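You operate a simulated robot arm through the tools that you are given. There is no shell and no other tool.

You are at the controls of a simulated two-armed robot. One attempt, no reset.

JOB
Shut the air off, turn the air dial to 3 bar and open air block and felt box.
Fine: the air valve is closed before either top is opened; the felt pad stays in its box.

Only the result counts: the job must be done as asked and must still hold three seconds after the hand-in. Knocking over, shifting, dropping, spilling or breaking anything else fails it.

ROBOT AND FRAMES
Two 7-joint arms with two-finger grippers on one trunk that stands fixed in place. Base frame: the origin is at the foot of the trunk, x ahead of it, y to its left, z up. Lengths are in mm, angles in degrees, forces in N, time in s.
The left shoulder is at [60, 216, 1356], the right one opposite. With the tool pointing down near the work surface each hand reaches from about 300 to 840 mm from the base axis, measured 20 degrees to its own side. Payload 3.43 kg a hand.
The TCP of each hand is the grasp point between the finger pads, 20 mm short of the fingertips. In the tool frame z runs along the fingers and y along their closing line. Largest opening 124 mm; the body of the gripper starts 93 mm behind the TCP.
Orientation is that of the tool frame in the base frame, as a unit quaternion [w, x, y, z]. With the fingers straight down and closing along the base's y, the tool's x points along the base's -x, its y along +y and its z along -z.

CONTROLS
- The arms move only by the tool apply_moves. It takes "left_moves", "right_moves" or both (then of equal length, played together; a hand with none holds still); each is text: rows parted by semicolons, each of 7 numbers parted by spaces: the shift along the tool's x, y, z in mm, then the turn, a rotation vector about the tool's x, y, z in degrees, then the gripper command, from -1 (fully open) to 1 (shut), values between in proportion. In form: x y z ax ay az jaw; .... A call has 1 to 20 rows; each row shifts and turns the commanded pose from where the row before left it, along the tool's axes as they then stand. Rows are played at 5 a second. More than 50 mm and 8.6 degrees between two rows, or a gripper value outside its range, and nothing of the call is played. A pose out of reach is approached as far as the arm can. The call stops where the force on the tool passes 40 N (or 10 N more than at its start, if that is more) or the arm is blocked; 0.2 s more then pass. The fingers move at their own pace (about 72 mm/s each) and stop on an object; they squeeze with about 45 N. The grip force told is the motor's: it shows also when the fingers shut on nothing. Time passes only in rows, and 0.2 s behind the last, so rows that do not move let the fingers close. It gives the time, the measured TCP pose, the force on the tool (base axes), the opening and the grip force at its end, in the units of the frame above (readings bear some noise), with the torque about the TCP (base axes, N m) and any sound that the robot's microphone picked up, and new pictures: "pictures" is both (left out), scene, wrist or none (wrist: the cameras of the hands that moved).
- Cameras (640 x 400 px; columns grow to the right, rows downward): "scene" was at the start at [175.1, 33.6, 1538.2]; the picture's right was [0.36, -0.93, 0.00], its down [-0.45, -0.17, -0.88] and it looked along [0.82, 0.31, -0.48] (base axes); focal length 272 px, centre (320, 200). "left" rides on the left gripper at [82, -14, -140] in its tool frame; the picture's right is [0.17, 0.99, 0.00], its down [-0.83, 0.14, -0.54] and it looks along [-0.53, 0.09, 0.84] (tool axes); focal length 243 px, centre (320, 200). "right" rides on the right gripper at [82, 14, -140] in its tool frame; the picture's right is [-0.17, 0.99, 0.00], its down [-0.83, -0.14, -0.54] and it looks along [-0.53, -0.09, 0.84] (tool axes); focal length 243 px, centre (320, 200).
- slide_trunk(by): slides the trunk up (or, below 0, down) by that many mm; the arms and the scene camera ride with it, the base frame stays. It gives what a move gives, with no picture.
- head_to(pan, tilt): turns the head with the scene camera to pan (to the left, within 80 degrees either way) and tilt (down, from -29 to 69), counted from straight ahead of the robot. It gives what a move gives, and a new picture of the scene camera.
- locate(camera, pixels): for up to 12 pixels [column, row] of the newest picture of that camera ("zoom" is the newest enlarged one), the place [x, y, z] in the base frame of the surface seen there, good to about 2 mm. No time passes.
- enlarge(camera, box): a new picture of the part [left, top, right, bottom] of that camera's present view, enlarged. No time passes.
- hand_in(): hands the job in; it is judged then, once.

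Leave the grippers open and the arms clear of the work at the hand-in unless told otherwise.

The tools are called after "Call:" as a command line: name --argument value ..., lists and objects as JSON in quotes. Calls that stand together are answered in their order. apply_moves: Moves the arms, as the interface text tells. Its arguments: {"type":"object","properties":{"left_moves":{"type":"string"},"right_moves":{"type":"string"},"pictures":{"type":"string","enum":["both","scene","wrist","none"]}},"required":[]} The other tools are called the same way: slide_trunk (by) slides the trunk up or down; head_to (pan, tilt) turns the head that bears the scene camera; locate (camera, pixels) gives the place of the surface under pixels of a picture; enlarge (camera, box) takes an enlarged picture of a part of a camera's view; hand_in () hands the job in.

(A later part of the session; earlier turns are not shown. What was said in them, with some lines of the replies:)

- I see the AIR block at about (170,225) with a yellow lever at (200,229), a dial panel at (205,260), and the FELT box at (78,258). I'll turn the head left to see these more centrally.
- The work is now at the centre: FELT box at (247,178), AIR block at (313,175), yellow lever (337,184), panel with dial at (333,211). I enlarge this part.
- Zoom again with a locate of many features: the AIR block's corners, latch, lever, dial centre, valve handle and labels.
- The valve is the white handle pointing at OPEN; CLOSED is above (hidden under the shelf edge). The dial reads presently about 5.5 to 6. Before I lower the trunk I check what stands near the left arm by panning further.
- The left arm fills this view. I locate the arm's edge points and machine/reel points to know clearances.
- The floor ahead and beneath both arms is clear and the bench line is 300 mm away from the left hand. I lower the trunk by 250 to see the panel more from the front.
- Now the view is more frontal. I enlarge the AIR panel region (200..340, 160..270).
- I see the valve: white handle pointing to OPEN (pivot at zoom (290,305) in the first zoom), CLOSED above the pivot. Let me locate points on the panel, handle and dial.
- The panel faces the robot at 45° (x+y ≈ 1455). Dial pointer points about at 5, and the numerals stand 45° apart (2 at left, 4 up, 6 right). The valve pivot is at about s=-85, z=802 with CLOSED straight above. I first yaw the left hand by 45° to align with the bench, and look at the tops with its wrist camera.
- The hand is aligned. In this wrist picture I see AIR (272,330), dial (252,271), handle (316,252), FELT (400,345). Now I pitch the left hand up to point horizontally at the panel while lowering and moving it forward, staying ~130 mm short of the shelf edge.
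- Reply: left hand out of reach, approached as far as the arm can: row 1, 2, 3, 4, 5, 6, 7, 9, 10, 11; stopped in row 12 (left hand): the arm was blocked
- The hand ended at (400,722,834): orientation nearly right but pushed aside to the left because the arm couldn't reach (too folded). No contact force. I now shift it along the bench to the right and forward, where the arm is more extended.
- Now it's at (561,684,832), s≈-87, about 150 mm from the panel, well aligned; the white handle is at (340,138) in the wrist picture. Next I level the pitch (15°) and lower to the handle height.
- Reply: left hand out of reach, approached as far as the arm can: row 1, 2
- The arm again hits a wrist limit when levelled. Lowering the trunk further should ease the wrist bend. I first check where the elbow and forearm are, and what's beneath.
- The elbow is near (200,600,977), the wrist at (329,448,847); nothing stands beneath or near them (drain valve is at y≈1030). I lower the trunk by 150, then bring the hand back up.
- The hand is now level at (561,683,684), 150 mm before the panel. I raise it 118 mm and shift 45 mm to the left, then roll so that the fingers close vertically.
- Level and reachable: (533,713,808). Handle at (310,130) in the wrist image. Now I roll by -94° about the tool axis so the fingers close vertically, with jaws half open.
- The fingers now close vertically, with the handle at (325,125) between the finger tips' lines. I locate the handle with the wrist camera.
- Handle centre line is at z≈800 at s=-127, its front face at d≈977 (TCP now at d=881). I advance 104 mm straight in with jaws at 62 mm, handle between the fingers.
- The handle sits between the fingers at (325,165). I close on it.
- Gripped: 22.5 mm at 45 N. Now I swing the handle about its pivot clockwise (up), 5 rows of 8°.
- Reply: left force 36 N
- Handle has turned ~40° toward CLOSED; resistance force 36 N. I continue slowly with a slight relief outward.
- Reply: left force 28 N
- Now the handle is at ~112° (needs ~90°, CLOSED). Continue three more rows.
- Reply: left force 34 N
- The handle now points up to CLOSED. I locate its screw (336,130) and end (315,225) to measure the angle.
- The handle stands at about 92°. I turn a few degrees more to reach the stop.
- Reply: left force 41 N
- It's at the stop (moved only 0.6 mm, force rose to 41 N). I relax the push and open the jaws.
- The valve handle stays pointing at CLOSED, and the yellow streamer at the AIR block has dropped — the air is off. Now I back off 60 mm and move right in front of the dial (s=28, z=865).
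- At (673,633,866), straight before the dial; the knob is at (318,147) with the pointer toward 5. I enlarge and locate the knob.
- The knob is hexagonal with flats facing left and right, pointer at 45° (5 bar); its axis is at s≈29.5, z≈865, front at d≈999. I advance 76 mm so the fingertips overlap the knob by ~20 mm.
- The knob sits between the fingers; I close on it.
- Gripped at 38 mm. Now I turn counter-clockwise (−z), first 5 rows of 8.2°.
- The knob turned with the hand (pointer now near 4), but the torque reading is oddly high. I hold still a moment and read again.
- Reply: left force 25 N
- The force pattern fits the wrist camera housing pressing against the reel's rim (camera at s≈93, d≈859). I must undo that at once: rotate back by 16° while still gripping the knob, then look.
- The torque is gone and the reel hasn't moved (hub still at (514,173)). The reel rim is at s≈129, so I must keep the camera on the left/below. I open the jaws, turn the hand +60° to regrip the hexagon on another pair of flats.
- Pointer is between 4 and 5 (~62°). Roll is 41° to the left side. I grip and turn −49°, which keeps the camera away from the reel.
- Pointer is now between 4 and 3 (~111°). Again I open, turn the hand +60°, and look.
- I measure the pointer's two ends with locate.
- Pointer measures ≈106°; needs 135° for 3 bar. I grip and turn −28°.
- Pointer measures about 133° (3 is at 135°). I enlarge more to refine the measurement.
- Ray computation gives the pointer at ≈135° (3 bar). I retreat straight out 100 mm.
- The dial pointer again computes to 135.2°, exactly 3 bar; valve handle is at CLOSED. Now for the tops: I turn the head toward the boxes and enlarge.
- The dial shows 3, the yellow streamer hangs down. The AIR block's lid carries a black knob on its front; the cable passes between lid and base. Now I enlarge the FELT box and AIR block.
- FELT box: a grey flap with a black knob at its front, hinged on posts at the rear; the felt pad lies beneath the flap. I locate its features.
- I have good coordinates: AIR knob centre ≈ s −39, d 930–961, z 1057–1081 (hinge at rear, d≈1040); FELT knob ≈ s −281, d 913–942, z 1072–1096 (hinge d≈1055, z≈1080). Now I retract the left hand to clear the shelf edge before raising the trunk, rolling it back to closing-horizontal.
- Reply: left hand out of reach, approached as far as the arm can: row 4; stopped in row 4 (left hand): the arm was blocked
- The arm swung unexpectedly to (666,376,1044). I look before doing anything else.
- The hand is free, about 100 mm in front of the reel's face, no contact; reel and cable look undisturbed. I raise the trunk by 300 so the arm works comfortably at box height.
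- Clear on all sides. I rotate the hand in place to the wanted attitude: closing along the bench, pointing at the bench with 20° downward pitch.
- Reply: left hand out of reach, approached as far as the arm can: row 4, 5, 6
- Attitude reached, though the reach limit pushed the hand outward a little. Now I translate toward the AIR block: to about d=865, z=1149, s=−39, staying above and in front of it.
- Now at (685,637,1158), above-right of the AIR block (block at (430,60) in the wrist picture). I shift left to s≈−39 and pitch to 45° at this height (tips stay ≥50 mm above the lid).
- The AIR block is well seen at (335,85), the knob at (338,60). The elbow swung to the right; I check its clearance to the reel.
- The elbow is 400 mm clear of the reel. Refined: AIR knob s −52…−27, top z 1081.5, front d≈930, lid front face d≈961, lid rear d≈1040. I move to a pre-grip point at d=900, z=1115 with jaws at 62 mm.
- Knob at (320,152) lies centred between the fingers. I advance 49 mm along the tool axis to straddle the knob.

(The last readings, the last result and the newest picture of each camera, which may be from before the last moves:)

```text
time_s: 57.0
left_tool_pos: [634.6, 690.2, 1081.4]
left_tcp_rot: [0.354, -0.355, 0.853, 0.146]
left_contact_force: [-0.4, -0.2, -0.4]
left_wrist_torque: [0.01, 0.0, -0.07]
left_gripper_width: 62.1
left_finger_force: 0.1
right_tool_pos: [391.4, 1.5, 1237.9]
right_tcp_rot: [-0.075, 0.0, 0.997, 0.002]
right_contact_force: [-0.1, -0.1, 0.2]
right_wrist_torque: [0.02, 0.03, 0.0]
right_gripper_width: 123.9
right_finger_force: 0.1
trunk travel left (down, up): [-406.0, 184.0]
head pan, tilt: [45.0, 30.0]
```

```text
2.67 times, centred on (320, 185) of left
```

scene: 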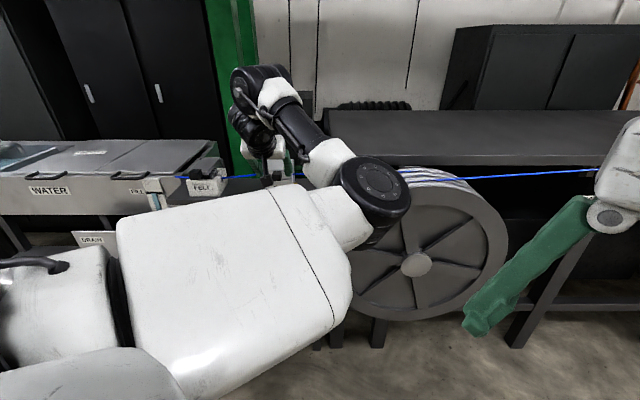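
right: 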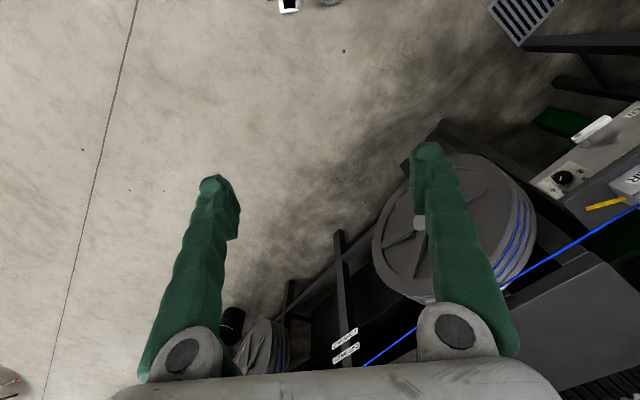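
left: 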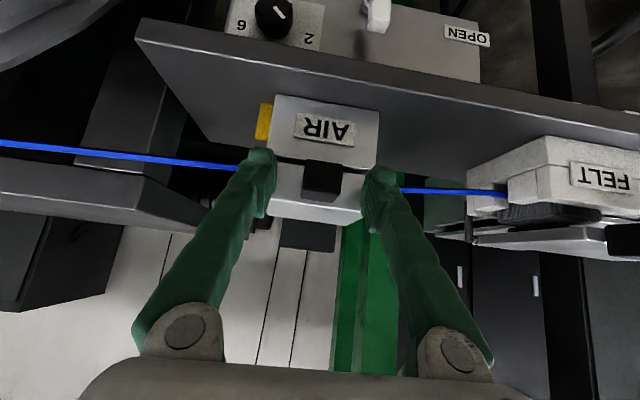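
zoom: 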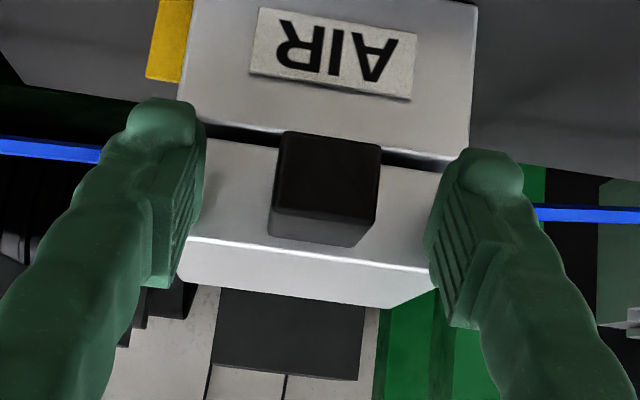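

The fingers straddle the knob. I close on it.

Call:
apply_moves --left_moves "0 0 0 0 0 0 1; 0 0 0 0 0 0 1; 0 0 0 0 0 0 1; 0 0 0 0 0 0 1" --pictures "wrist"

```text
time_s: 58.0
left_tool_pos: [633.9, 689.3, 1078.9]
left_tcp_rot: [0.352, -0.354, 0.854, 0.145]
left_contact_force: [1.0, 2.1, -0.4]
left_wrist_torque: [0.06, 0.07, -0.02]
left_gripper_width: 25.1
left_finger_force: 45.3
right_tool_pos: [392.0, 3.1, 1237.7]
right_tcp_rot: [-0.075, 0.0, 0.997, 0.003]
right_contact_force: [0.6, 0.0, 0.2]
right_wrist_torque: [-0.01, 0.0, 0.0]
right_gripper_width: 124.2
right_finger_force: 0.0
trunk travel left (down, up): [-406.0, 184.0]
head pan, tilt: [45.0, 30.0]
```

left: 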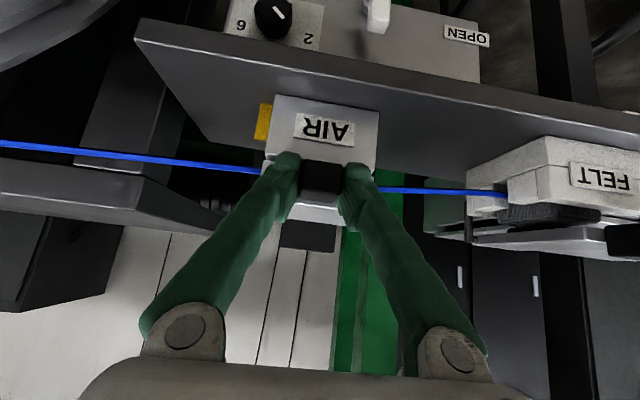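

Gripped at 25 mm. Now I lift along the lid's arc (hinge assumed at d=1040, z≈1052), first three small steps with the hand's pitch kept.

Call:
apply_moves --left_moves "-11.5 0 -6.9 0 0 0 1; -12.3 0 -5.2 0 0 0 1; -13.0 0 -3.4 0 0 0 1" --pictures "both"

```text
time_s: 58.8
left_tool_pos: [644.9, 701.0, 1116.1]
left_tcp_rot: [0.352, -0.354, 0.854, 0.145]
left_contact_force: [-5.8, -7.0, -11.5]
left_wrist_torque: [-0.94, 0.96, 0.05]
left_gripper_width: 24.9
left_finger_force: 44.5
right_tool_pos: [390.8, 2.1, 1236.1]
right_tcp_rot: [-0.076, 0.0, 0.997, 0.002]
right_contact_force: [-0.4, 0.2, -0.4]
right_wrist_torque: [-0.02, 0.0, 0.02]
right_gripper_width: 124.0
right_finger_force: 0.1
trunk travel left (down, up): [-406.0, 184.0]
head pan, tilt: [45.0, 30.0]
```

scene: 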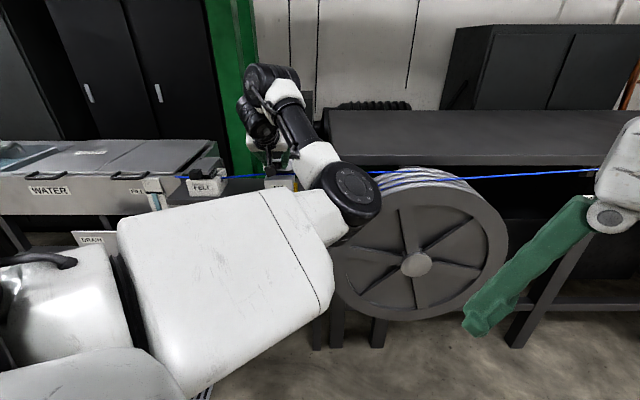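
left: 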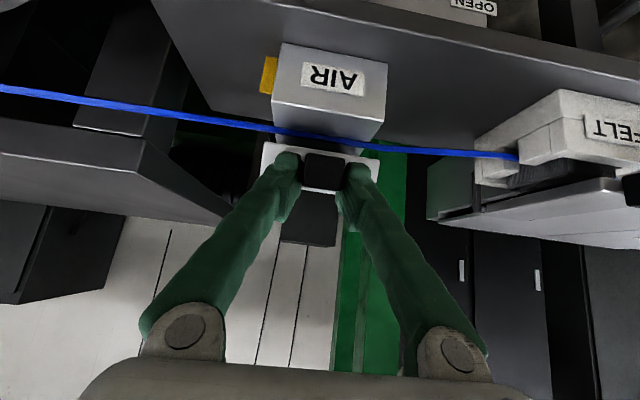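

The lid is lifting (force ~15 N, mostly its weight). I continue four more steps along the arc.

Call:
apply_moves --left_moves "-13.3 0 -1.6 0 0 0 1; -13.4 0 0.2 0 0 0 1; -13.2 0 2.2 0 0 0 1; -12.8 0 3.9 0 0 0 1" --pictures "wrist"

```text
time_s: 59.8
left_tool_pos: [672.0, 728.3, 1153.4]
left_tcp_rot: [0.354, -0.355, 0.853, 0.147]
left_contact_force: [-9.1, -11.3, -0.8]
left_wrist_torque: [-0.99, 0.92, -0.01]
left_gripper_width: 25.1
left_finger_force: 44.6
right_tool_pos: [390.3, 1.0, 1237.0]
right_tcp_rot: [-0.074, 0.0, 0.997, 0.003]
right_contact_force: [0.5, 0.0, 0.7]
right_wrist_torque: [0.0, 0.0, 0.01]
right_gripper_width: 124.1
right_finger_force: 0.0
trunk travel left (down, up): [-406.0, 184.0]
head pan, tilt: [45.0, 30.0]
```

left: 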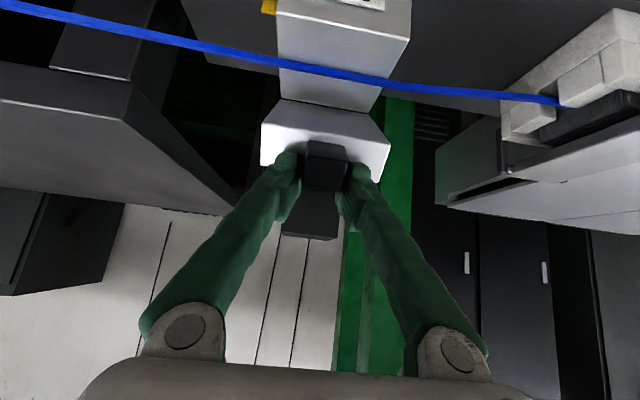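

Lid at about 56°. Continue four more steps to ~88°.

Call:
apply_moves --left_moves "-12.2 0 5.8 0 0 0 1; -11.2 0 7.4 0 0 0 1; -10.0 0 8.8 0 0 0 1; -8.8 0 10.2 0 0 0 1" --pictures "both"

```text
time_s: 60.8
left_tool_pos: [707.0, 762.9, 1167.6]
left_tcp_rot: [0.358, -0.352, 0.852, 0.147]
left_contact_force: [-10.2, -10.0, 30.9]
left_wrist_torque: [-0.97, 0.96, -0.07]
left_gripper_width: 25.2
left_finger_force: 44.7
right_tool_pos: [387.0, -0.6, 1238.4]
right_tcp_rot: [-0.072, 0.0, 0.997, 0.004]
right_contact_force: [0.6, -0.1, 0.0]
right_wrist_torque: [0.02, 0.03, -0.01]
right_gripper_width: 124.0
right_finger_force: 0.0
trunk travel left (down, up): [-406.0, 184.0]
head pan, tilt: [45.0, 30.0]
```

scene: 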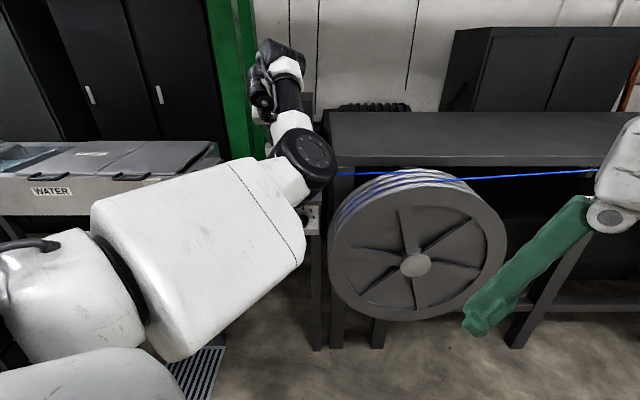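
left: 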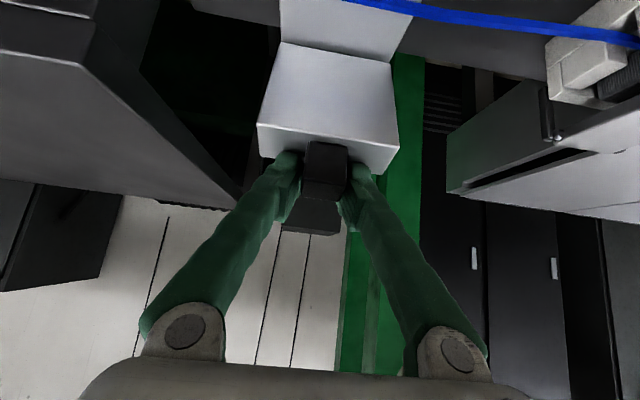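

Force on the tool is +31 N upward: my assumed arc is a bit too low. I locate the lid to get the true geometry.

Call:
locate --camera "left" --pixels '[[330, 60], [330, 90], [330, 125], [300, 135], [370, 140], [325, 150], [325, 175], [285, 50], [390, 70], [340, 35]]'

```text
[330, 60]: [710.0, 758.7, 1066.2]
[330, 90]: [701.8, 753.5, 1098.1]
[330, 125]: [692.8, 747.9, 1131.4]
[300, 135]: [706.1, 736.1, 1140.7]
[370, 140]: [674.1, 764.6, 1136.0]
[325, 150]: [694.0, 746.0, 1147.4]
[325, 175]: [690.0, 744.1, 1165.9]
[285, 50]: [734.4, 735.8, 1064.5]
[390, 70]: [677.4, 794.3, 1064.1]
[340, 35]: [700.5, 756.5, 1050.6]
```

The lid stands at about 73°, while the fingertips slid on the knob and press on the lid's front face. I open the jaws and back off along the tool axis, then check the lid holds by itself.

Call:
apply_moves --left_moves "0 0 -3 0 0 0 0; 0 0 0 0 0 0 0; 0 0 0 0 0 0 0; 0 0 -20 0 0 0 0; 0 0 -20 0 0 0 0; 0 0 -20 0 0 0 0" --pictures "both"

Call:
locate --camera "left" --pixels '[[330, 60], [330, 90], [330, 110], [325, 130]]'

```text
time_s: 62.2
left_tool_pos: [677.5, 732.8, 1203.1]
left_tcp_rot: [0.352, -0.355, 0.854, 0.146]
left_contact_force: [0.3, -1.3, 0.2]
left_wrist_torque: [0.0, -0.05, 0.01]
left_gripper_width: 62.0
left_finger_force: 0.0
right_tool_pos: [390.6, 1.5, 1236.6]
right_tcp_rot: [-0.074, 0.0, 0.997, 0.002]
right_contact_force: [-0.8, -0.1, 0.1]
right_wrist_torque: [0.03, -0.02, 0.0]
right_gripper_width: 123.8
right_finger_force: 0.1
trunk travel left (down, up): [-406.0, 184.0]
head pan, tilt: [45.0, 30.0]
```

scene: 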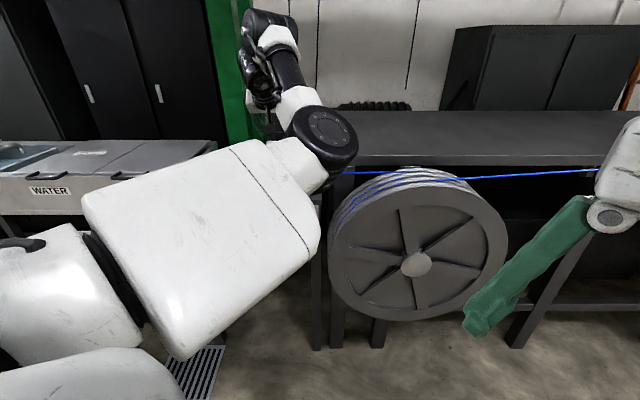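
left: 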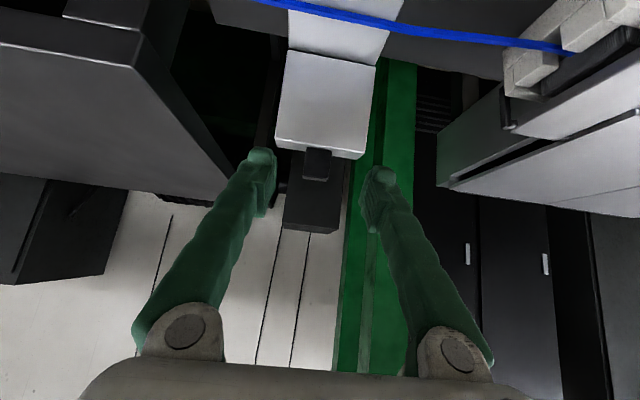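

```text
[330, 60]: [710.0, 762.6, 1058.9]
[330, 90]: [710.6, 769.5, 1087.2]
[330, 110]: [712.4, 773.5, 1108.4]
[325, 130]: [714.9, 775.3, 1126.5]
```

The lid now leans back past vertical (≈100°), so it opened fully. I check again after a moment that it stays.

Call:
apply_moves --left_moves "0 0 -15 0 0 0 0; 0 0 0 0 0 0 0; 0 0 0 0 0 0 0" --pictures "wrist"

Call:
locate --camera "left" --pixels '[[330, 60], [330, 90], [330, 110], [325, 130], [320, 150], [280, 60]]'

```text
time_s: 63.0
left_tool_pos: [670.2, 728.6, 1213.8]
left_tcp_rot: [0.353, -0.354, 0.853, 0.146]
left_contact_force: [0.4, 0.4, -0.8]
left_wrist_torque: [-0.01, 0.03, -0.01]
left_gripper_width: 62.0
left_finger_force: 0.1
right_tool_pos: [392.4, 2.0, 1235.6]
right_tcp_rot: [-0.074, 0.0, 0.997, 0.002]
right_contact_force: [0.0, -0.5, -0.9]
right_wrist_torque: [-0.02, -0.03, 0.02]
right_gripper_width: 124.1
right_finger_force: 0.1
trunk travel left (down, up): [-406.0, 184.0]
head pan, tilt: [45.0, 30.0]
```

left: 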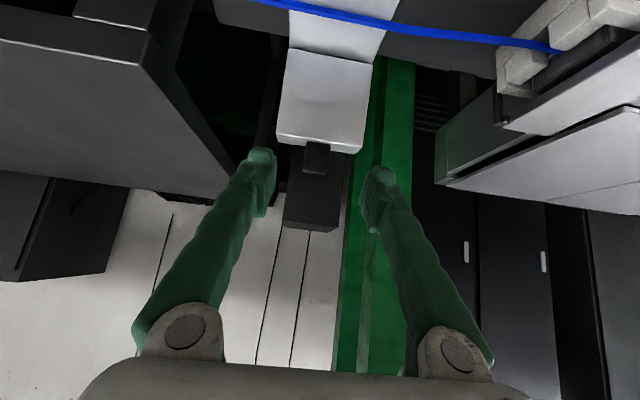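

```text
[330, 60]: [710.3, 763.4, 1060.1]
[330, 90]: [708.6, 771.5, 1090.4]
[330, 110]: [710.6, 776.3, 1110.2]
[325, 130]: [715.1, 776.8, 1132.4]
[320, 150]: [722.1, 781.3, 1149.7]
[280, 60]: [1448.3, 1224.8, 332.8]
```

The AIR lid stays at about 100°, steady. Next FELT. I first retreat the hand from the AIR lid and then raise the trunk by 80 for better reach over the FELT box.

Call:
apply_moves --left_moves "12 8 -12 0 0 0 0; 12 16 -12 0 0 0 0; 12 20 -12 0 0 0 0; 12 24 -12 0 0 0 0; 6 28 -6 0 0 0 0; 0 30 0 0 0 0 0; 0 30 0 0 0 0 0; 0 30 0 0 0 0 0; 0 30 0 0 0 0 0; 0 24 0 0 0 0 0" --pictures "both"

```text
time_s: 65.2
left_tool_pos: [446.7, 842.9, 1215.2]
left_tcp_rot: [0.354, -0.354, 0.854, 0.145]
left_contact_force: [0.5, 0.3, -0.2]
left_wrist_torque: [0.0, -0.01, -0.02]
left_gripper_width: 62.1
left_finger_force: 0.0
right_tool_pos: [390.9, 1.5, 1237.0]
right_tcp_rot: [-0.074, 0.001, 0.997, 0.003]
right_contact_force: [-0.3, -0.2, 0.2]
right_wrist_torque: [-0.01, -0.03, -0.01]
right_gripper_width: 124.1
right_finger_force: 0.0
trunk travel left (down, up): [-406.0, 184.0]
head pan, tilt: [45.0, 30.0]
```

scene: 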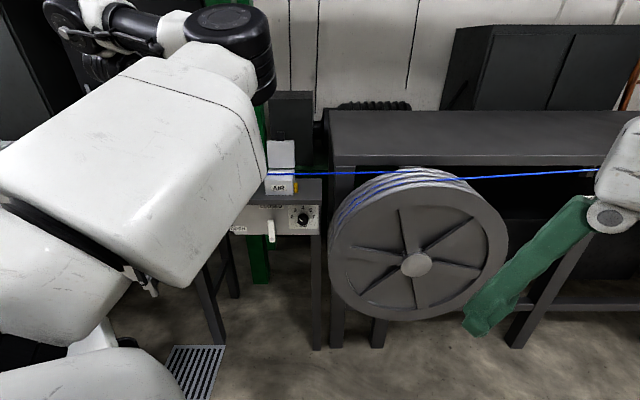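
left: 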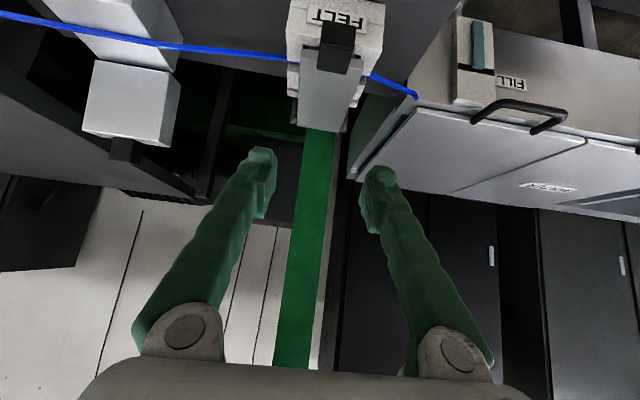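

The hand is over the FELT box now (box at (335,60) in the wrist image). I enlarge and locate its features from above.

Call:
enlarge --camera "left" --box '[270, 0, 430, 140]'

Call:
locate --camera "left" --pixels '[[338, 30], [322, 60], [338, 66], [350, 72], [345, 40], [335, 60], [325, 90], [345, 95], [302, 85], [352, 88], [320, 122], [345, 128]]'

```text
2.86 times, centred on (350, 70) of left
```

zoom: 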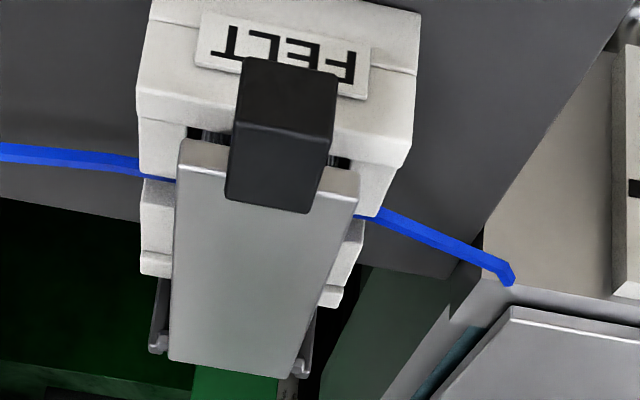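

```text
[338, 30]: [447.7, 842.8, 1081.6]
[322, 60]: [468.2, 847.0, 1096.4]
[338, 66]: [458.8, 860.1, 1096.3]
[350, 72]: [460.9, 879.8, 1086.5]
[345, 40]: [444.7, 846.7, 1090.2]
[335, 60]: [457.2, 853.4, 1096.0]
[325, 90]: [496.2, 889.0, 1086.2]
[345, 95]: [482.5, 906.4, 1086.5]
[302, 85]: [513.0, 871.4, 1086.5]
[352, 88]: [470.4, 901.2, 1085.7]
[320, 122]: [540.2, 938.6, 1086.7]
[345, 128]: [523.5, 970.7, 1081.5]
```

FELT knob centre ≈ s −280, d 927, z 1084; flap plate z 1078–1086, hinge pins at d≈1056, z≈1081. I raise the trunk by 80 so that the end of the arc stays within reach.

Call:
slide_trunk --by 80

```text
time_s: 66.4
left_tool_pos: [449.3, 843.6, 1292.6]
left_tcp_rot: [0.353, -0.354, 0.854, 0.145]
left_contact_force: [0.1, 0.5, 0.3]
left_wrist_torque: [-0.02, 0.0, 0.02]
left_gripper_width: 62.1
left_finger_force: 0.1
right_tool_pos: [392.6, 2.8, 1317.3]
right_tcp_rot: [-0.075, 0.0, 0.997, 0.002]
right_contact_force: [0.0, -0.7, 0.6]
right_wrist_torque: [0.01, 0.01, 0.01]
right_gripper_width: 123.9
right_finger_force: 0.1
trunk travel left (down, up): [-486.0, 104.0]
head pan, tilt: [45.0, 30.0]
```

Now I descend in front of the FELT knob to a pre-grip point (d=873, z=1138).

Call:
apply_moves --left_moves "27.7 0 16.4 0 0 0 0; 27.7 0 16.4 0 0 0 0; 27.7 0 16.4 0 0 0 0; 27.7 0 16.4 0 0 0 0; 27.7 0 16.4 0 0 0 0; 0 0 0 0 0 0 0" --pictures "wrist"

Call:
enlarge --camera "left" --box '[240, 90, 400, 220]'

```text
time_s: 67.8
left_tool_pos: [419.2, 815.5, 1136.7]
left_tcp_rot: [0.354, -0.353, 0.854, 0.146]
left_contact_force: [0.1, -0.1, -0.2]
left_wrist_torque: [0.02, -0.02, 0.0]
left_gripper_width: 62.0
left_finger_force: 0.1
right_tool_pos: [390.7, 1.8, 1316.4]
right_tcp_rot: [-0.074, 0.0, 0.997, 0.003]
right_contact_force: [-0.6, -0.5, -0.7]
right_wrist_torque: [0.04, -0.01, -0.01]
right_gripper_width: 124.1
right_finger_force: 0.1
trunk travel left (down, up): [-486.0, 104.0]
head pan, tilt: [45.0, 30.0]
```

left: 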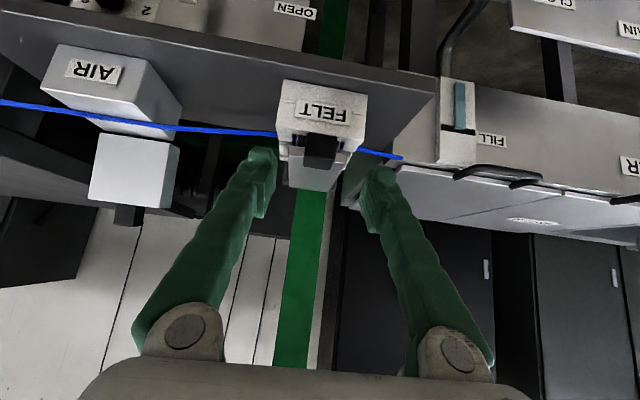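

```text
3.08 times, centred on (320, 155) of left
```

zoom: 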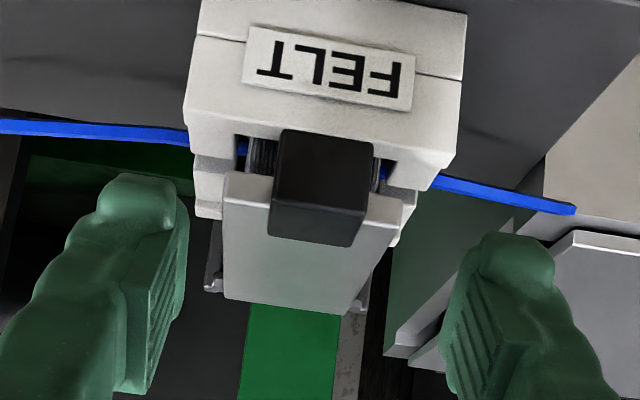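

The knob sits at (320,152) centred between the fingers. Advance 59 mm along the tool axis.

Call:
apply_moves --left_moves "0 0 20 0 0 0 0; 0 0 20 0 0 0 0; 0 0 19 0 0 0 0; 0 0 0 0 0 0 0" --pictures "wrist"

Call:
enlarge --camera "left" --box '[240, 90, 400, 220]'

```text
time_s: 68.8
left_tool_pos: [450.3, 844.4, 1095.1]
left_tcp_rot: [0.353, -0.355, 0.853, 0.146]
left_contact_force: [-0.2, 0.0, -0.2]
left_wrist_torque: [-0.03, 0.03, -0.03]
left_gripper_width: 62.1
left_finger_force: 0.1
right_tool_pos: [390.9, 2.2, 1317.7]
right_tcp_rot: [-0.074, 0.001, 0.997, 0.003]
right_contact_force: [0.4, -0.2, -0.3]
right_wrist_torque: [0.01, 0.01, -0.01]
right_gripper_width: 123.9
right_finger_force: 0.1
trunk travel left (down, up): [-486.0, 104.0]
head pan, tilt: [45.0, 30.0]
```

left: 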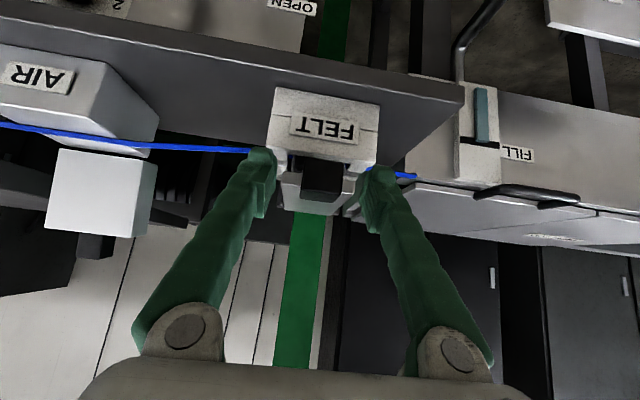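

```text
3.08 times, centred on (320, 155) of left
```

zoom: 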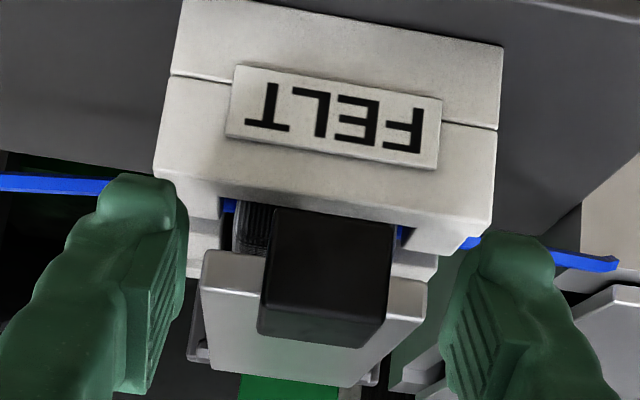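

The knob is between the fingers; I close.

Call:
apply_moves --left_moves "0 0 0 0 0 0 1; 0 0 0 0 0 0 1; 0 0 0 0 0 0 1; 0 0 0 0 0 0 1" --pictures "wrist"

```text
time_s: 69.8
left_tool_pos: [447.9, 844.5, 1095.4]
left_tcp_rot: [0.353, -0.354, 0.854, 0.146]
left_contact_force: [-1.7, 2.1, 0.0]
left_wrist_torque: [0.06, 0.08, -0.02]
left_gripper_width: 26.9
left_finger_force: 45.0
right_tool_pos: [390.7, 2.9, 1317.0]
right_tcp_rot: [-0.074, 0.0, 0.997, 0.002]
right_contact_force: [0.7, 0.2, 0.7]
right_wrist_torque: [0.01, -0.01, -0.01]
right_gripper_width: 124.1
right_finger_force: 0.1
trunk travel left (down, up): [-486.0, 104.0]
head pan, tilt: [45.0, 30.0]
```

left: 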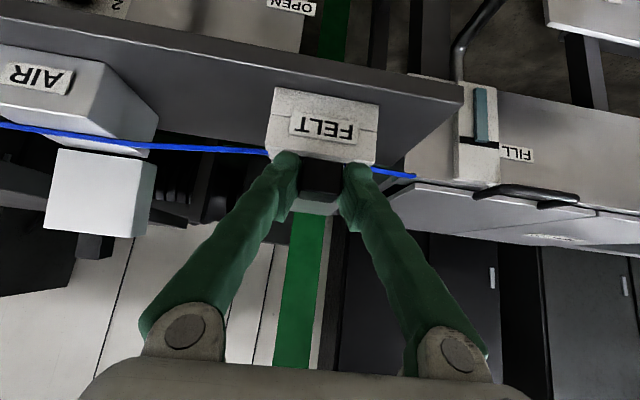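

Gripped at 27 mm. I lift along the flap's arc (radius ≈129 about the pins), first four steps.

Call:
apply_moves --left_moves "-10.3 0 -8.8 0 0 0 1; -11.1 0 -7.7 0 0 0 1; -11.9 0 -6.5 0 0 0 1; -12.4 0 -5.2 0 0 0 1" --pictures "wrist"

Call:
enlarge --camera "left" --box '[220, 60, 420, 230]'

```text
time_s: 70.8
left_tool_pos: [458.8, 853.5, 1147.1]
left_tcp_rot: [0.353, -0.354, 0.854, 0.145]
left_contact_force: [-0.4, -1.1, -10.1]
left_wrist_torque: [-0.82, 0.79, -0.01]
left_gripper_width: 27.1
left_finger_force: 45.1
right_tool_pos: [393.0, 3.2, 1316.8]
right_tcp_rot: [-0.075, 0.0, 0.997, 0.002]
right_contact_force: [0.5, 0.7, -0.6]
right_wrist_torque: [0.01, 0.0, 0.01]
right_gripper_width: 123.8
right_finger_force: 0.0
trunk travel left (down, up): [-486.0, 104.0]
head pan, tilt: [45.0, 30.0]
```

left: 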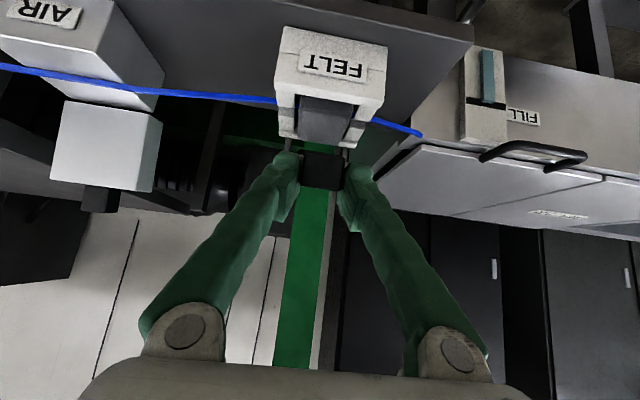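

```text
2.35 times, centred on (320, 145) of left
```

zoom: 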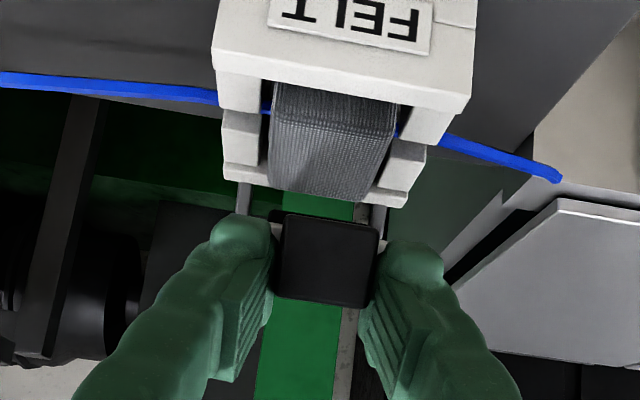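

The flap rises; the felt pad (grey, zoom (330,130)) stays in its box. Continue five steps.

Call:
apply_moves --left_moves "-12.9 0 -3.9 0 0 0 1; -13.3 0 -2.5 0 0 0 1; -13.5 0 -1.1 0 0 0 1; -13.5 0 0.4 0 0 0 1; -13.4 0 1.7 0 0 0 1" --pictures "wrist"

Call:
enlarge --camera "left" --box '[220, 20, 420, 220]'

```text
time_s: 72.0
left_tool_pos: [487.7, 881.9, 1198.8]
left_tcp_rot: [0.354, -0.355, 0.853, 0.147]
left_contact_force: [-6.2, -6.8, -3.8]
left_wrist_torque: [-1.0, 0.91, -0.07]
left_gripper_width: 27.0
left_finger_force: 44.7
right_tool_pos: [391.5, 1.9, 1317.4]
right_tcp_rot: [-0.074, 0.001, 0.997, 0.003]
right_contact_force: [0.5, -0.2, 0.3]
right_wrist_torque: [0.04, -0.02, 0.01]
right_gripper_width: 124.0
right_finger_force: 0.2
trunk travel left (down, up): [-486.0, 104.0]
head pan, tilt: [45.0, 30.0]
```

left: 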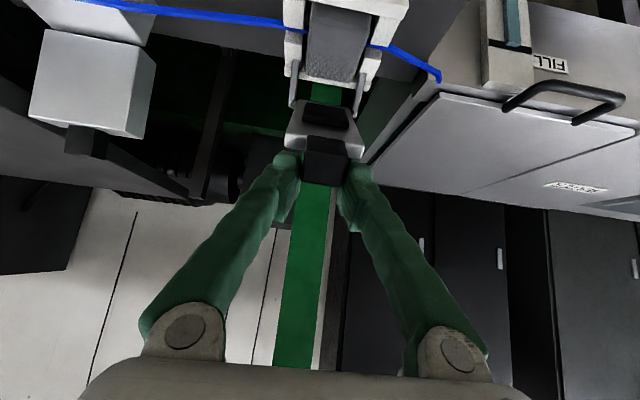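

```text
2.00 times, centred on (320, 120) of left
```

zoom: 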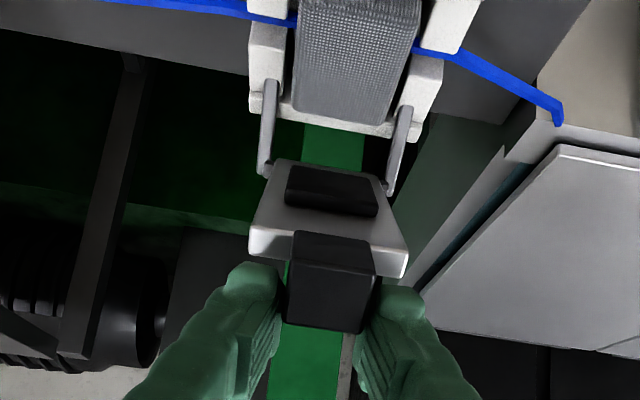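

The flap is at ~54°, felt pad still in the box. Continue with five more steps toward ~84°.

Call:
apply_moves --left_moves "-13.2 0 3.1 0 0 0 1; -12.8 0 4.5 0 0 0 1; -12.2 0 5.7 0 0 0 1; -11.5 0 7.0 0 0 0 1; -10.7 0 8.2 0 0 0 1" --pictures "both"

Call:
locate --camera "left" --pixels '[[325, 60], [325, 80], [325, 100], [325, 120], [325, 140], [325, 160], [300, 130], [350, 130]]'

```text
time_s: 73.2
left_tool_pos: [530.0, 926.0, 1224.7]
left_tcp_rot: [0.354, -0.354, 0.853, 0.147]
left_contact_force: [-7.2, -7.1, 8.3]
left_wrist_torque: [-0.86, 0.9, 0.03]
left_gripper_width: 27.1
left_finger_force: 45.3
right_tool_pos: [390.7, 0.5, 1317.2]
right_tcp_rot: [-0.074, 0.0, 0.997, 0.003]
right_contact_force: [0.1, -0.5, 0.3]
right_wrist_torque: [0.01, -0.02, -0.01]
right_gripper_width: 123.9
right_finger_force: 0.1
trunk travel left (down, up): [-486.0, 104.0]
head pan, tilt: [45.0, 30.0]
```

scene: 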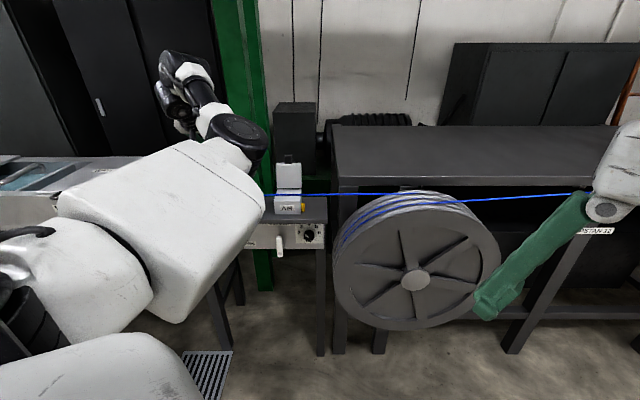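
left: 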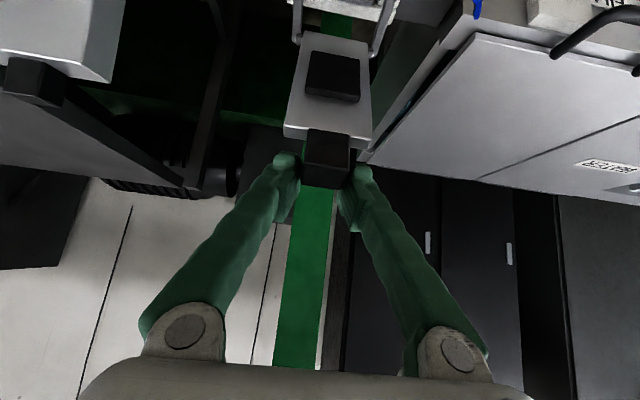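

```text
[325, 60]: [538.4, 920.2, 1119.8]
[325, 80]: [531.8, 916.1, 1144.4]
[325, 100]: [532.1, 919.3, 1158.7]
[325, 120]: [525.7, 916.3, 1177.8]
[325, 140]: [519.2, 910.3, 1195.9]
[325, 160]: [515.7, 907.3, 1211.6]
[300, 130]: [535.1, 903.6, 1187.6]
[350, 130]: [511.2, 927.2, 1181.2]
```

The flap is at ~72° while the fingers have slid ahead on the knob somewhat (forces small). I go two small steps further along the arc and measure again.

Call:
apply_moves --left_moves "-9.8 0 9.3 0 0 0 1; -8.8 0 10.3 0 0 0 1" --pictures "wrist"

Call:
locate --camera "left" --pixels '[[310, 60], [310, 80], [310, 100], [300, 110], [340, 110], [325, 120], [325, 140], [325, 155]]'

Call:
enlarge --camera "left" --box '[240, 20, 400, 220]'

```text
time_s: 73.8
left_tool_pos: [550.1, 946.1, 1223.9]
left_tcp_rot: [0.355, -0.353, 0.853, 0.147]
left_contact_force: [1.2, 2.3, 14.3]
left_wrist_torque: [-0.04, -0.31, -0.07]
left_gripper_width: 19.1
left_finger_force: 44.9
right_tool_pos: [389.2, 0.8, 1317.6]
right_tcp_rot: [-0.074, 0.0, 0.997, 0.004]
right_contact_force: [0.5, -0.6, 0.3]
right_wrist_torque: [0.04, -0.01, 0.0]
right_gripper_width: 123.8
right_finger_force: 0.1
trunk travel left (down, up): [-486.0, 104.0]
head pan, tilt: [45.0, 30.0]
```

left: 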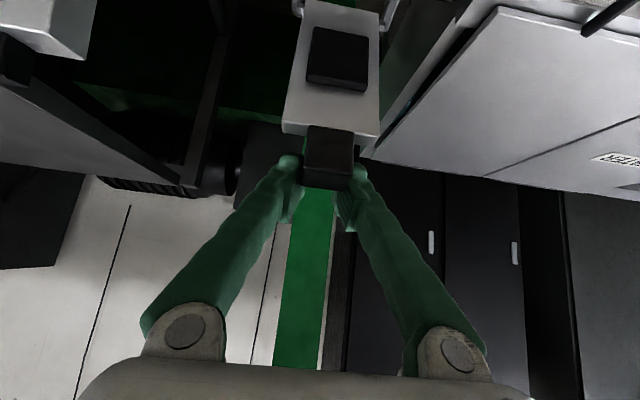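

```text
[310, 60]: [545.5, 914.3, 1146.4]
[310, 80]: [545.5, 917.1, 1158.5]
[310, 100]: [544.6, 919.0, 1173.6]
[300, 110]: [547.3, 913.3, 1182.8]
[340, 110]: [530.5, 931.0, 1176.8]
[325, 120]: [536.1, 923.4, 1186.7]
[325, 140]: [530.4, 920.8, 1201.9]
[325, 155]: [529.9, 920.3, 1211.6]
```

```text
2.00 times, centred on (320, 120) of left
```

zoom: 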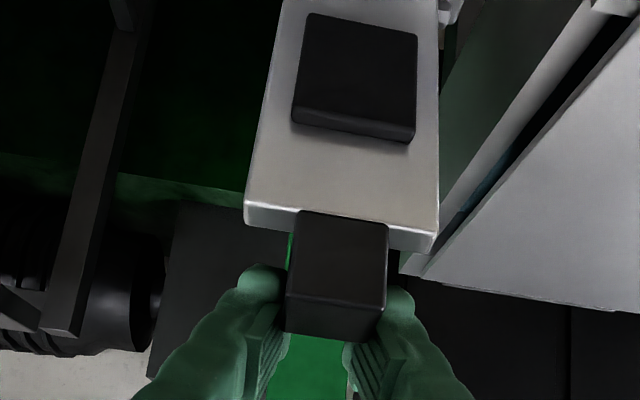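

The fingers are slipping off the knob's edge (width 19 mm), flap at ~77–80°. I open the jaws now and see how the flap behaves.

Call:
apply_moves --left_moves "0 0 0 0 0 0 -0.2; 0 0 0 0 0 0 -0.2; 0 0 0 0 0 0 -0.2" --pictures "wrist"

Call:
locate --camera "left" --pixels '[[310, 60], [310, 80], [310, 100], [300, 110], [340, 110], [325, 120], [325, 140], [325, 155]]'

```text
time_s: 74.6
left_tool_pos: [551.3, 946.7, 1218.8]
left_tcp_rot: [0.353, -0.354, 0.854, 0.146]
left_contact_force: [-0.3, 0.3, -0.1]
left_wrist_torque: [0.0, -0.01, -0.01]
left_gripper_width: 74.3
left_finger_force: 0.2
right_tool_pos: [392.1, 2.9, 1316.4]
right_tcp_rot: [-0.075, 0.0, 0.997, 0.003]
right_contact_force: [-0.1, -0.5, 0.7]
right_wrist_torque: [-0.03, 0.0, 0.0]
right_gripper_width: 124.2
right_finger_force: 0.1
trunk travel left (down, up): [-486.0, 104.0]
head pan, tilt: [45.0, 30.0]
```

left: 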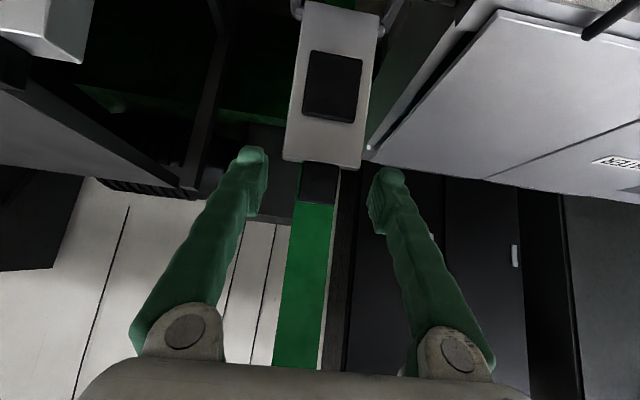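

```text
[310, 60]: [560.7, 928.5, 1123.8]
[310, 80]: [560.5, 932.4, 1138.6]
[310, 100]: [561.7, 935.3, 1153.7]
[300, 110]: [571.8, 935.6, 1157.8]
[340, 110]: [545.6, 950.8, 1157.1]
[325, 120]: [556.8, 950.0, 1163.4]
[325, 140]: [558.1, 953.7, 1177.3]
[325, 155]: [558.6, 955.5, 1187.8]
```

The flap swung past vertical to ≈98° and stays. I retreat along the tool axis, clear of it.

Call:
apply_moves --left_moves "0 0 -20 0 0 0 -0.2; 0 0 -25 0 0 0 -0.2; 0 0 -30 0 0 0 -0.2; 0 0 -30 0 0 0 -0.2; 0 0 -30 0 0 0 -0.2; 0 0 0 0 0 0 -0.2; 0 0 0 0 0 0 -0.2" --pictures "both"

Call:
enlarge --camera "left" --box '[230, 0, 430, 140]'

```text
time_s: 76.2
left_tool_pos: [483.3, 879.9, 1315.1]
left_tcp_rot: [0.353, -0.354, 0.854, 0.145]
left_contact_force: [0.2, 0.3, 0.5]
left_wrist_torque: [-0.01, -0.04, -0.01]
left_gripper_width: 74.5
left_finger_force: 0.2
right_tool_pos: [390.9, 3.0, 1317.8]
right_tcp_rot: [-0.075, 0.0, 0.997, 0.002]
right_contact_force: [0.4, 0.4, 0.3]
right_wrist_torque: [0.01, 0.0, 0.02]
right_gripper_width: 124.2
right_finger_force: 0.1
trunk travel left (down, up): [-486.0, 104.0]
head pan, tilt: [45.0, 30.0]
```

scene: 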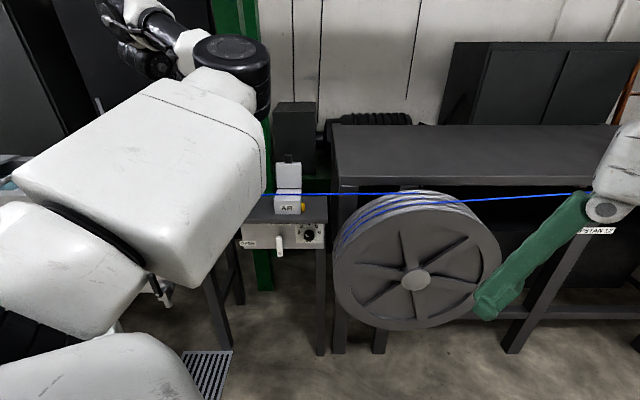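
left: 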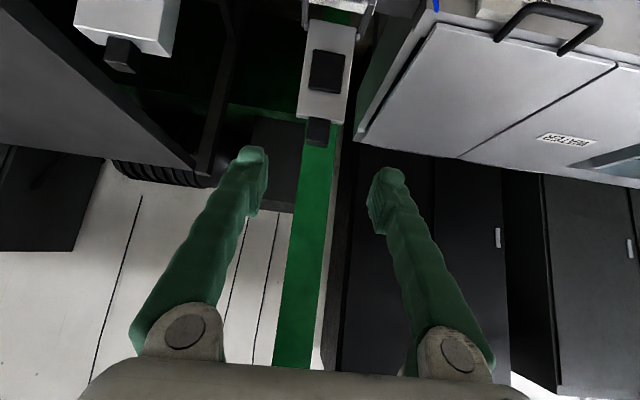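

```text
2.86 times, centred on (330, 70) of left
```

zoom: 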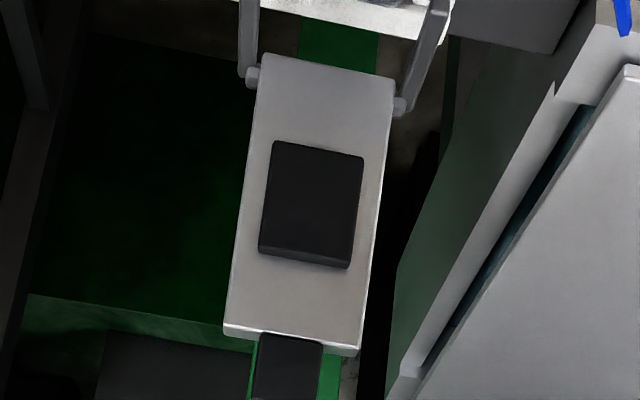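

The flap is steady, open. I back the hand off another 100 mm to see the felt pad in the box.

Call:
apply_moves --left_moves "17.7 0 -17.7 0 0 0 -0.2; 17.7 0 -17.7 0 0 0 -0.2; 17.7 0 -17.7 0 0 0 -0.2; 17.7 0 -17.7 0 0 0 -0.2" --pictures "wrist"

Call:
enlarge --camera "left" --box '[80, 0, 400, 200]'

```text
time_s: 77.2
left_tool_pos: [412.8, 805.6, 1316.0]
left_tcp_rot: [0.354, -0.354, 0.853, 0.147]
left_contact_force: [-0.1, 0.0, -0.1]
left_wrist_torque: [0.01, -0.01, -0.01]
left_gripper_width: 74.3
left_finger_force: 0.1
right_tool_pos: [391.3, 1.0, 1318.1]
right_tcp_rot: [-0.074, 0.001, 0.997, 0.003]
right_contact_force: [0.0, 0.2, 0.0]
right_wrist_torque: [0.05, 0.03, -0.01]
right_gripper_width: 124.1
right_finger_force: 0.1
trunk travel left (down, up): [-486.0, 104.0]
head pan, tilt: [45.0, 30.0]
```

left: 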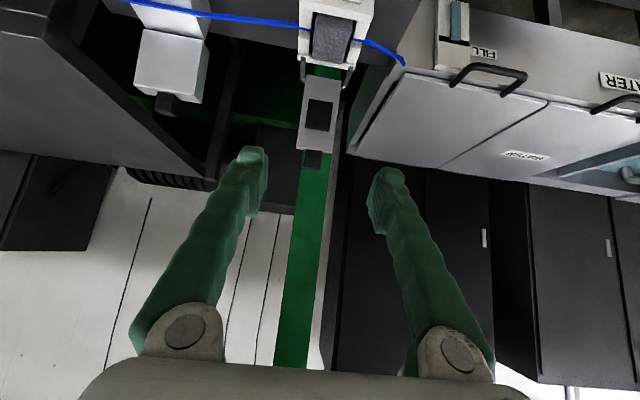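

```text
2.00 times, centred on (240, 100) of left
```

zoom: 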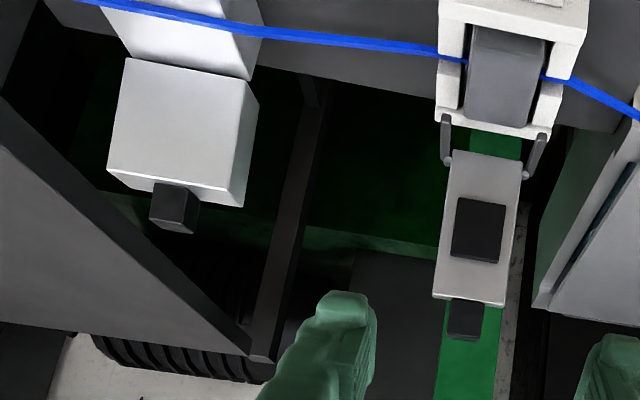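

Both tops are open, the felt pad is in its box (wrist zoom (505,80)). Now I swing the hand back and down about its wrist to a neutral, downward-pointing pose well clear of the bench.

Call:
apply_moves --left_moves "30 0 -2 0 7.5 0 -0.5; 30 0 -2 0 7.5 0 -1; 30 0 -2 0 7.5 0 -1; 30 0 -2 0 7.5 0 -1; 30 0 -2 0 7.5 0 -1; 30 0 -2 0 7.5 0 -1" --pictures "both"

```text
time_s: 78.6
left_tool_pos: [298.6, 692.8, 1250.0]
left_tcp_rot: [-0.002, -0.383, 0.924, -0.002]
left_contact_force: [-1.2, 1.3, -0.3]
left_wrist_torque: [0.04, -0.01, -0.01]
left_gripper_width: 124.2
left_finger_force: 0.1
right_tool_pos: [391.4, 1.9, 1317.0]
right_tcp_rot: [-0.074, 0.0, 0.997, 0.002]
right_contact_force: [0.0, 0.1, 0.2]
right_wrist_torque: [-0.01, 0.03, -0.03]
right_gripper_width: 124.1
right_finger_force: 0.0
trunk travel left (down, up): [-486.0, 104.0]
head pan, tilt: [45.0, 30.0]
```

scene: 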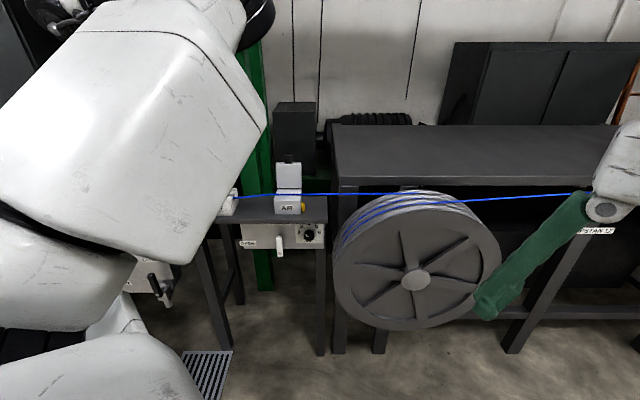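
left: 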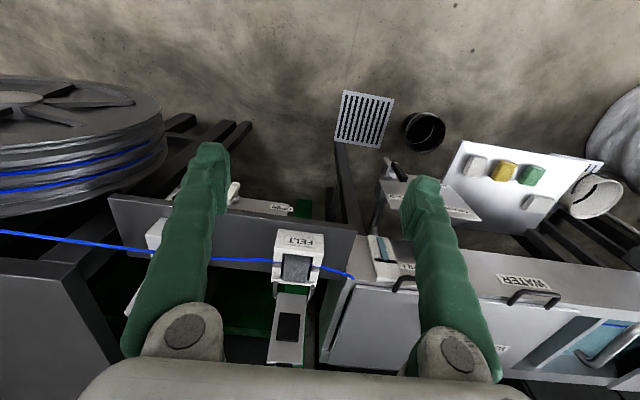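

The hand is back, pointing down, far from the bench. I enlarge the views for a final check of valve, dial, lids and pad.

Call:
enlarge --camera "scene" --box '[224, 150, 344, 260]'

Call:
enlarge --camera "left" --box '[230, 180, 390, 380]'

```text
3.64 times, centred on (284, 205) of scene
```

zoom: 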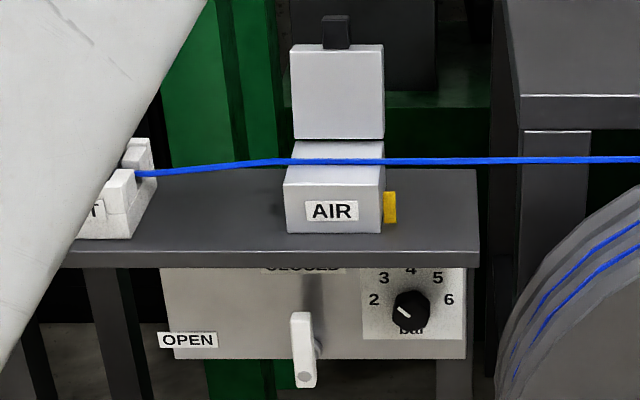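

```text
2.00 times, centred on (310, 280) of left
```

zoom: 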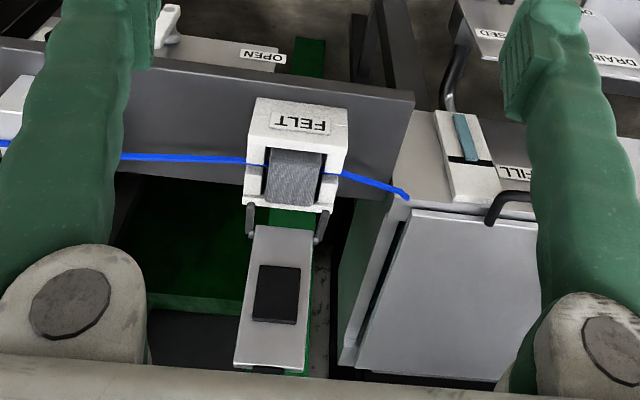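

I verify the valve handle's and dial pointer's angles by locate once more.

Call:
enlarge --camera "scene" --box '[264, 220, 328, 260]'

Call:
locate --camera "zoom" --pixels '[[160, 325], [150, 200], [155, 260], [448, 140], [440, 132], [430, 124], [460, 150]]'

```text
10.00 times, centred on (296, 240) of scene
```

zoom: 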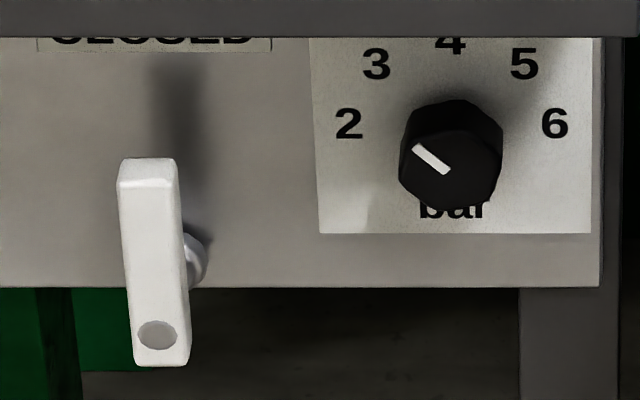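

```text
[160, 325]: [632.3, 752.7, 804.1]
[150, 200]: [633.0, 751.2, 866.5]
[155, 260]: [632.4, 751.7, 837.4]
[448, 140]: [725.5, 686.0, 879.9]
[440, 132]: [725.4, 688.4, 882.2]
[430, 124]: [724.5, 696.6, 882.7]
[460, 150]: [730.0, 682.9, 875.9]
```

All checks agree: the handle stands vertical at CLOSED, the dial points at 3, both tops are open, the felt pad is in its box, and both hands are open and clear. I hand in.

Call:
hand_in

```text
The job is handed in.
```

The job is handed in; no verdict came back. By my last check everything was as asked:

- **Air valve:** the handle is at its stop and points at CLOSED. I closed it before opening either top, and the yellow streamer at the AIR block has dropped.
- **Air dial:** the pointer is at 3 bar.
- **AIR block:** the top is open, leaning back past vertical at about 100°, and it stays there.
- **FELT box:** the top is open at about 98° and holds. The felt pad is still in its box.

While I was turning the dial, the left wrist camera pressed against the cable reel, with up to about 110 N by my estimate. I backed off at once and regripped the dial from the other side. In the pictures the reel had not moved.

Both grippers are open and the arms are clear of the work.
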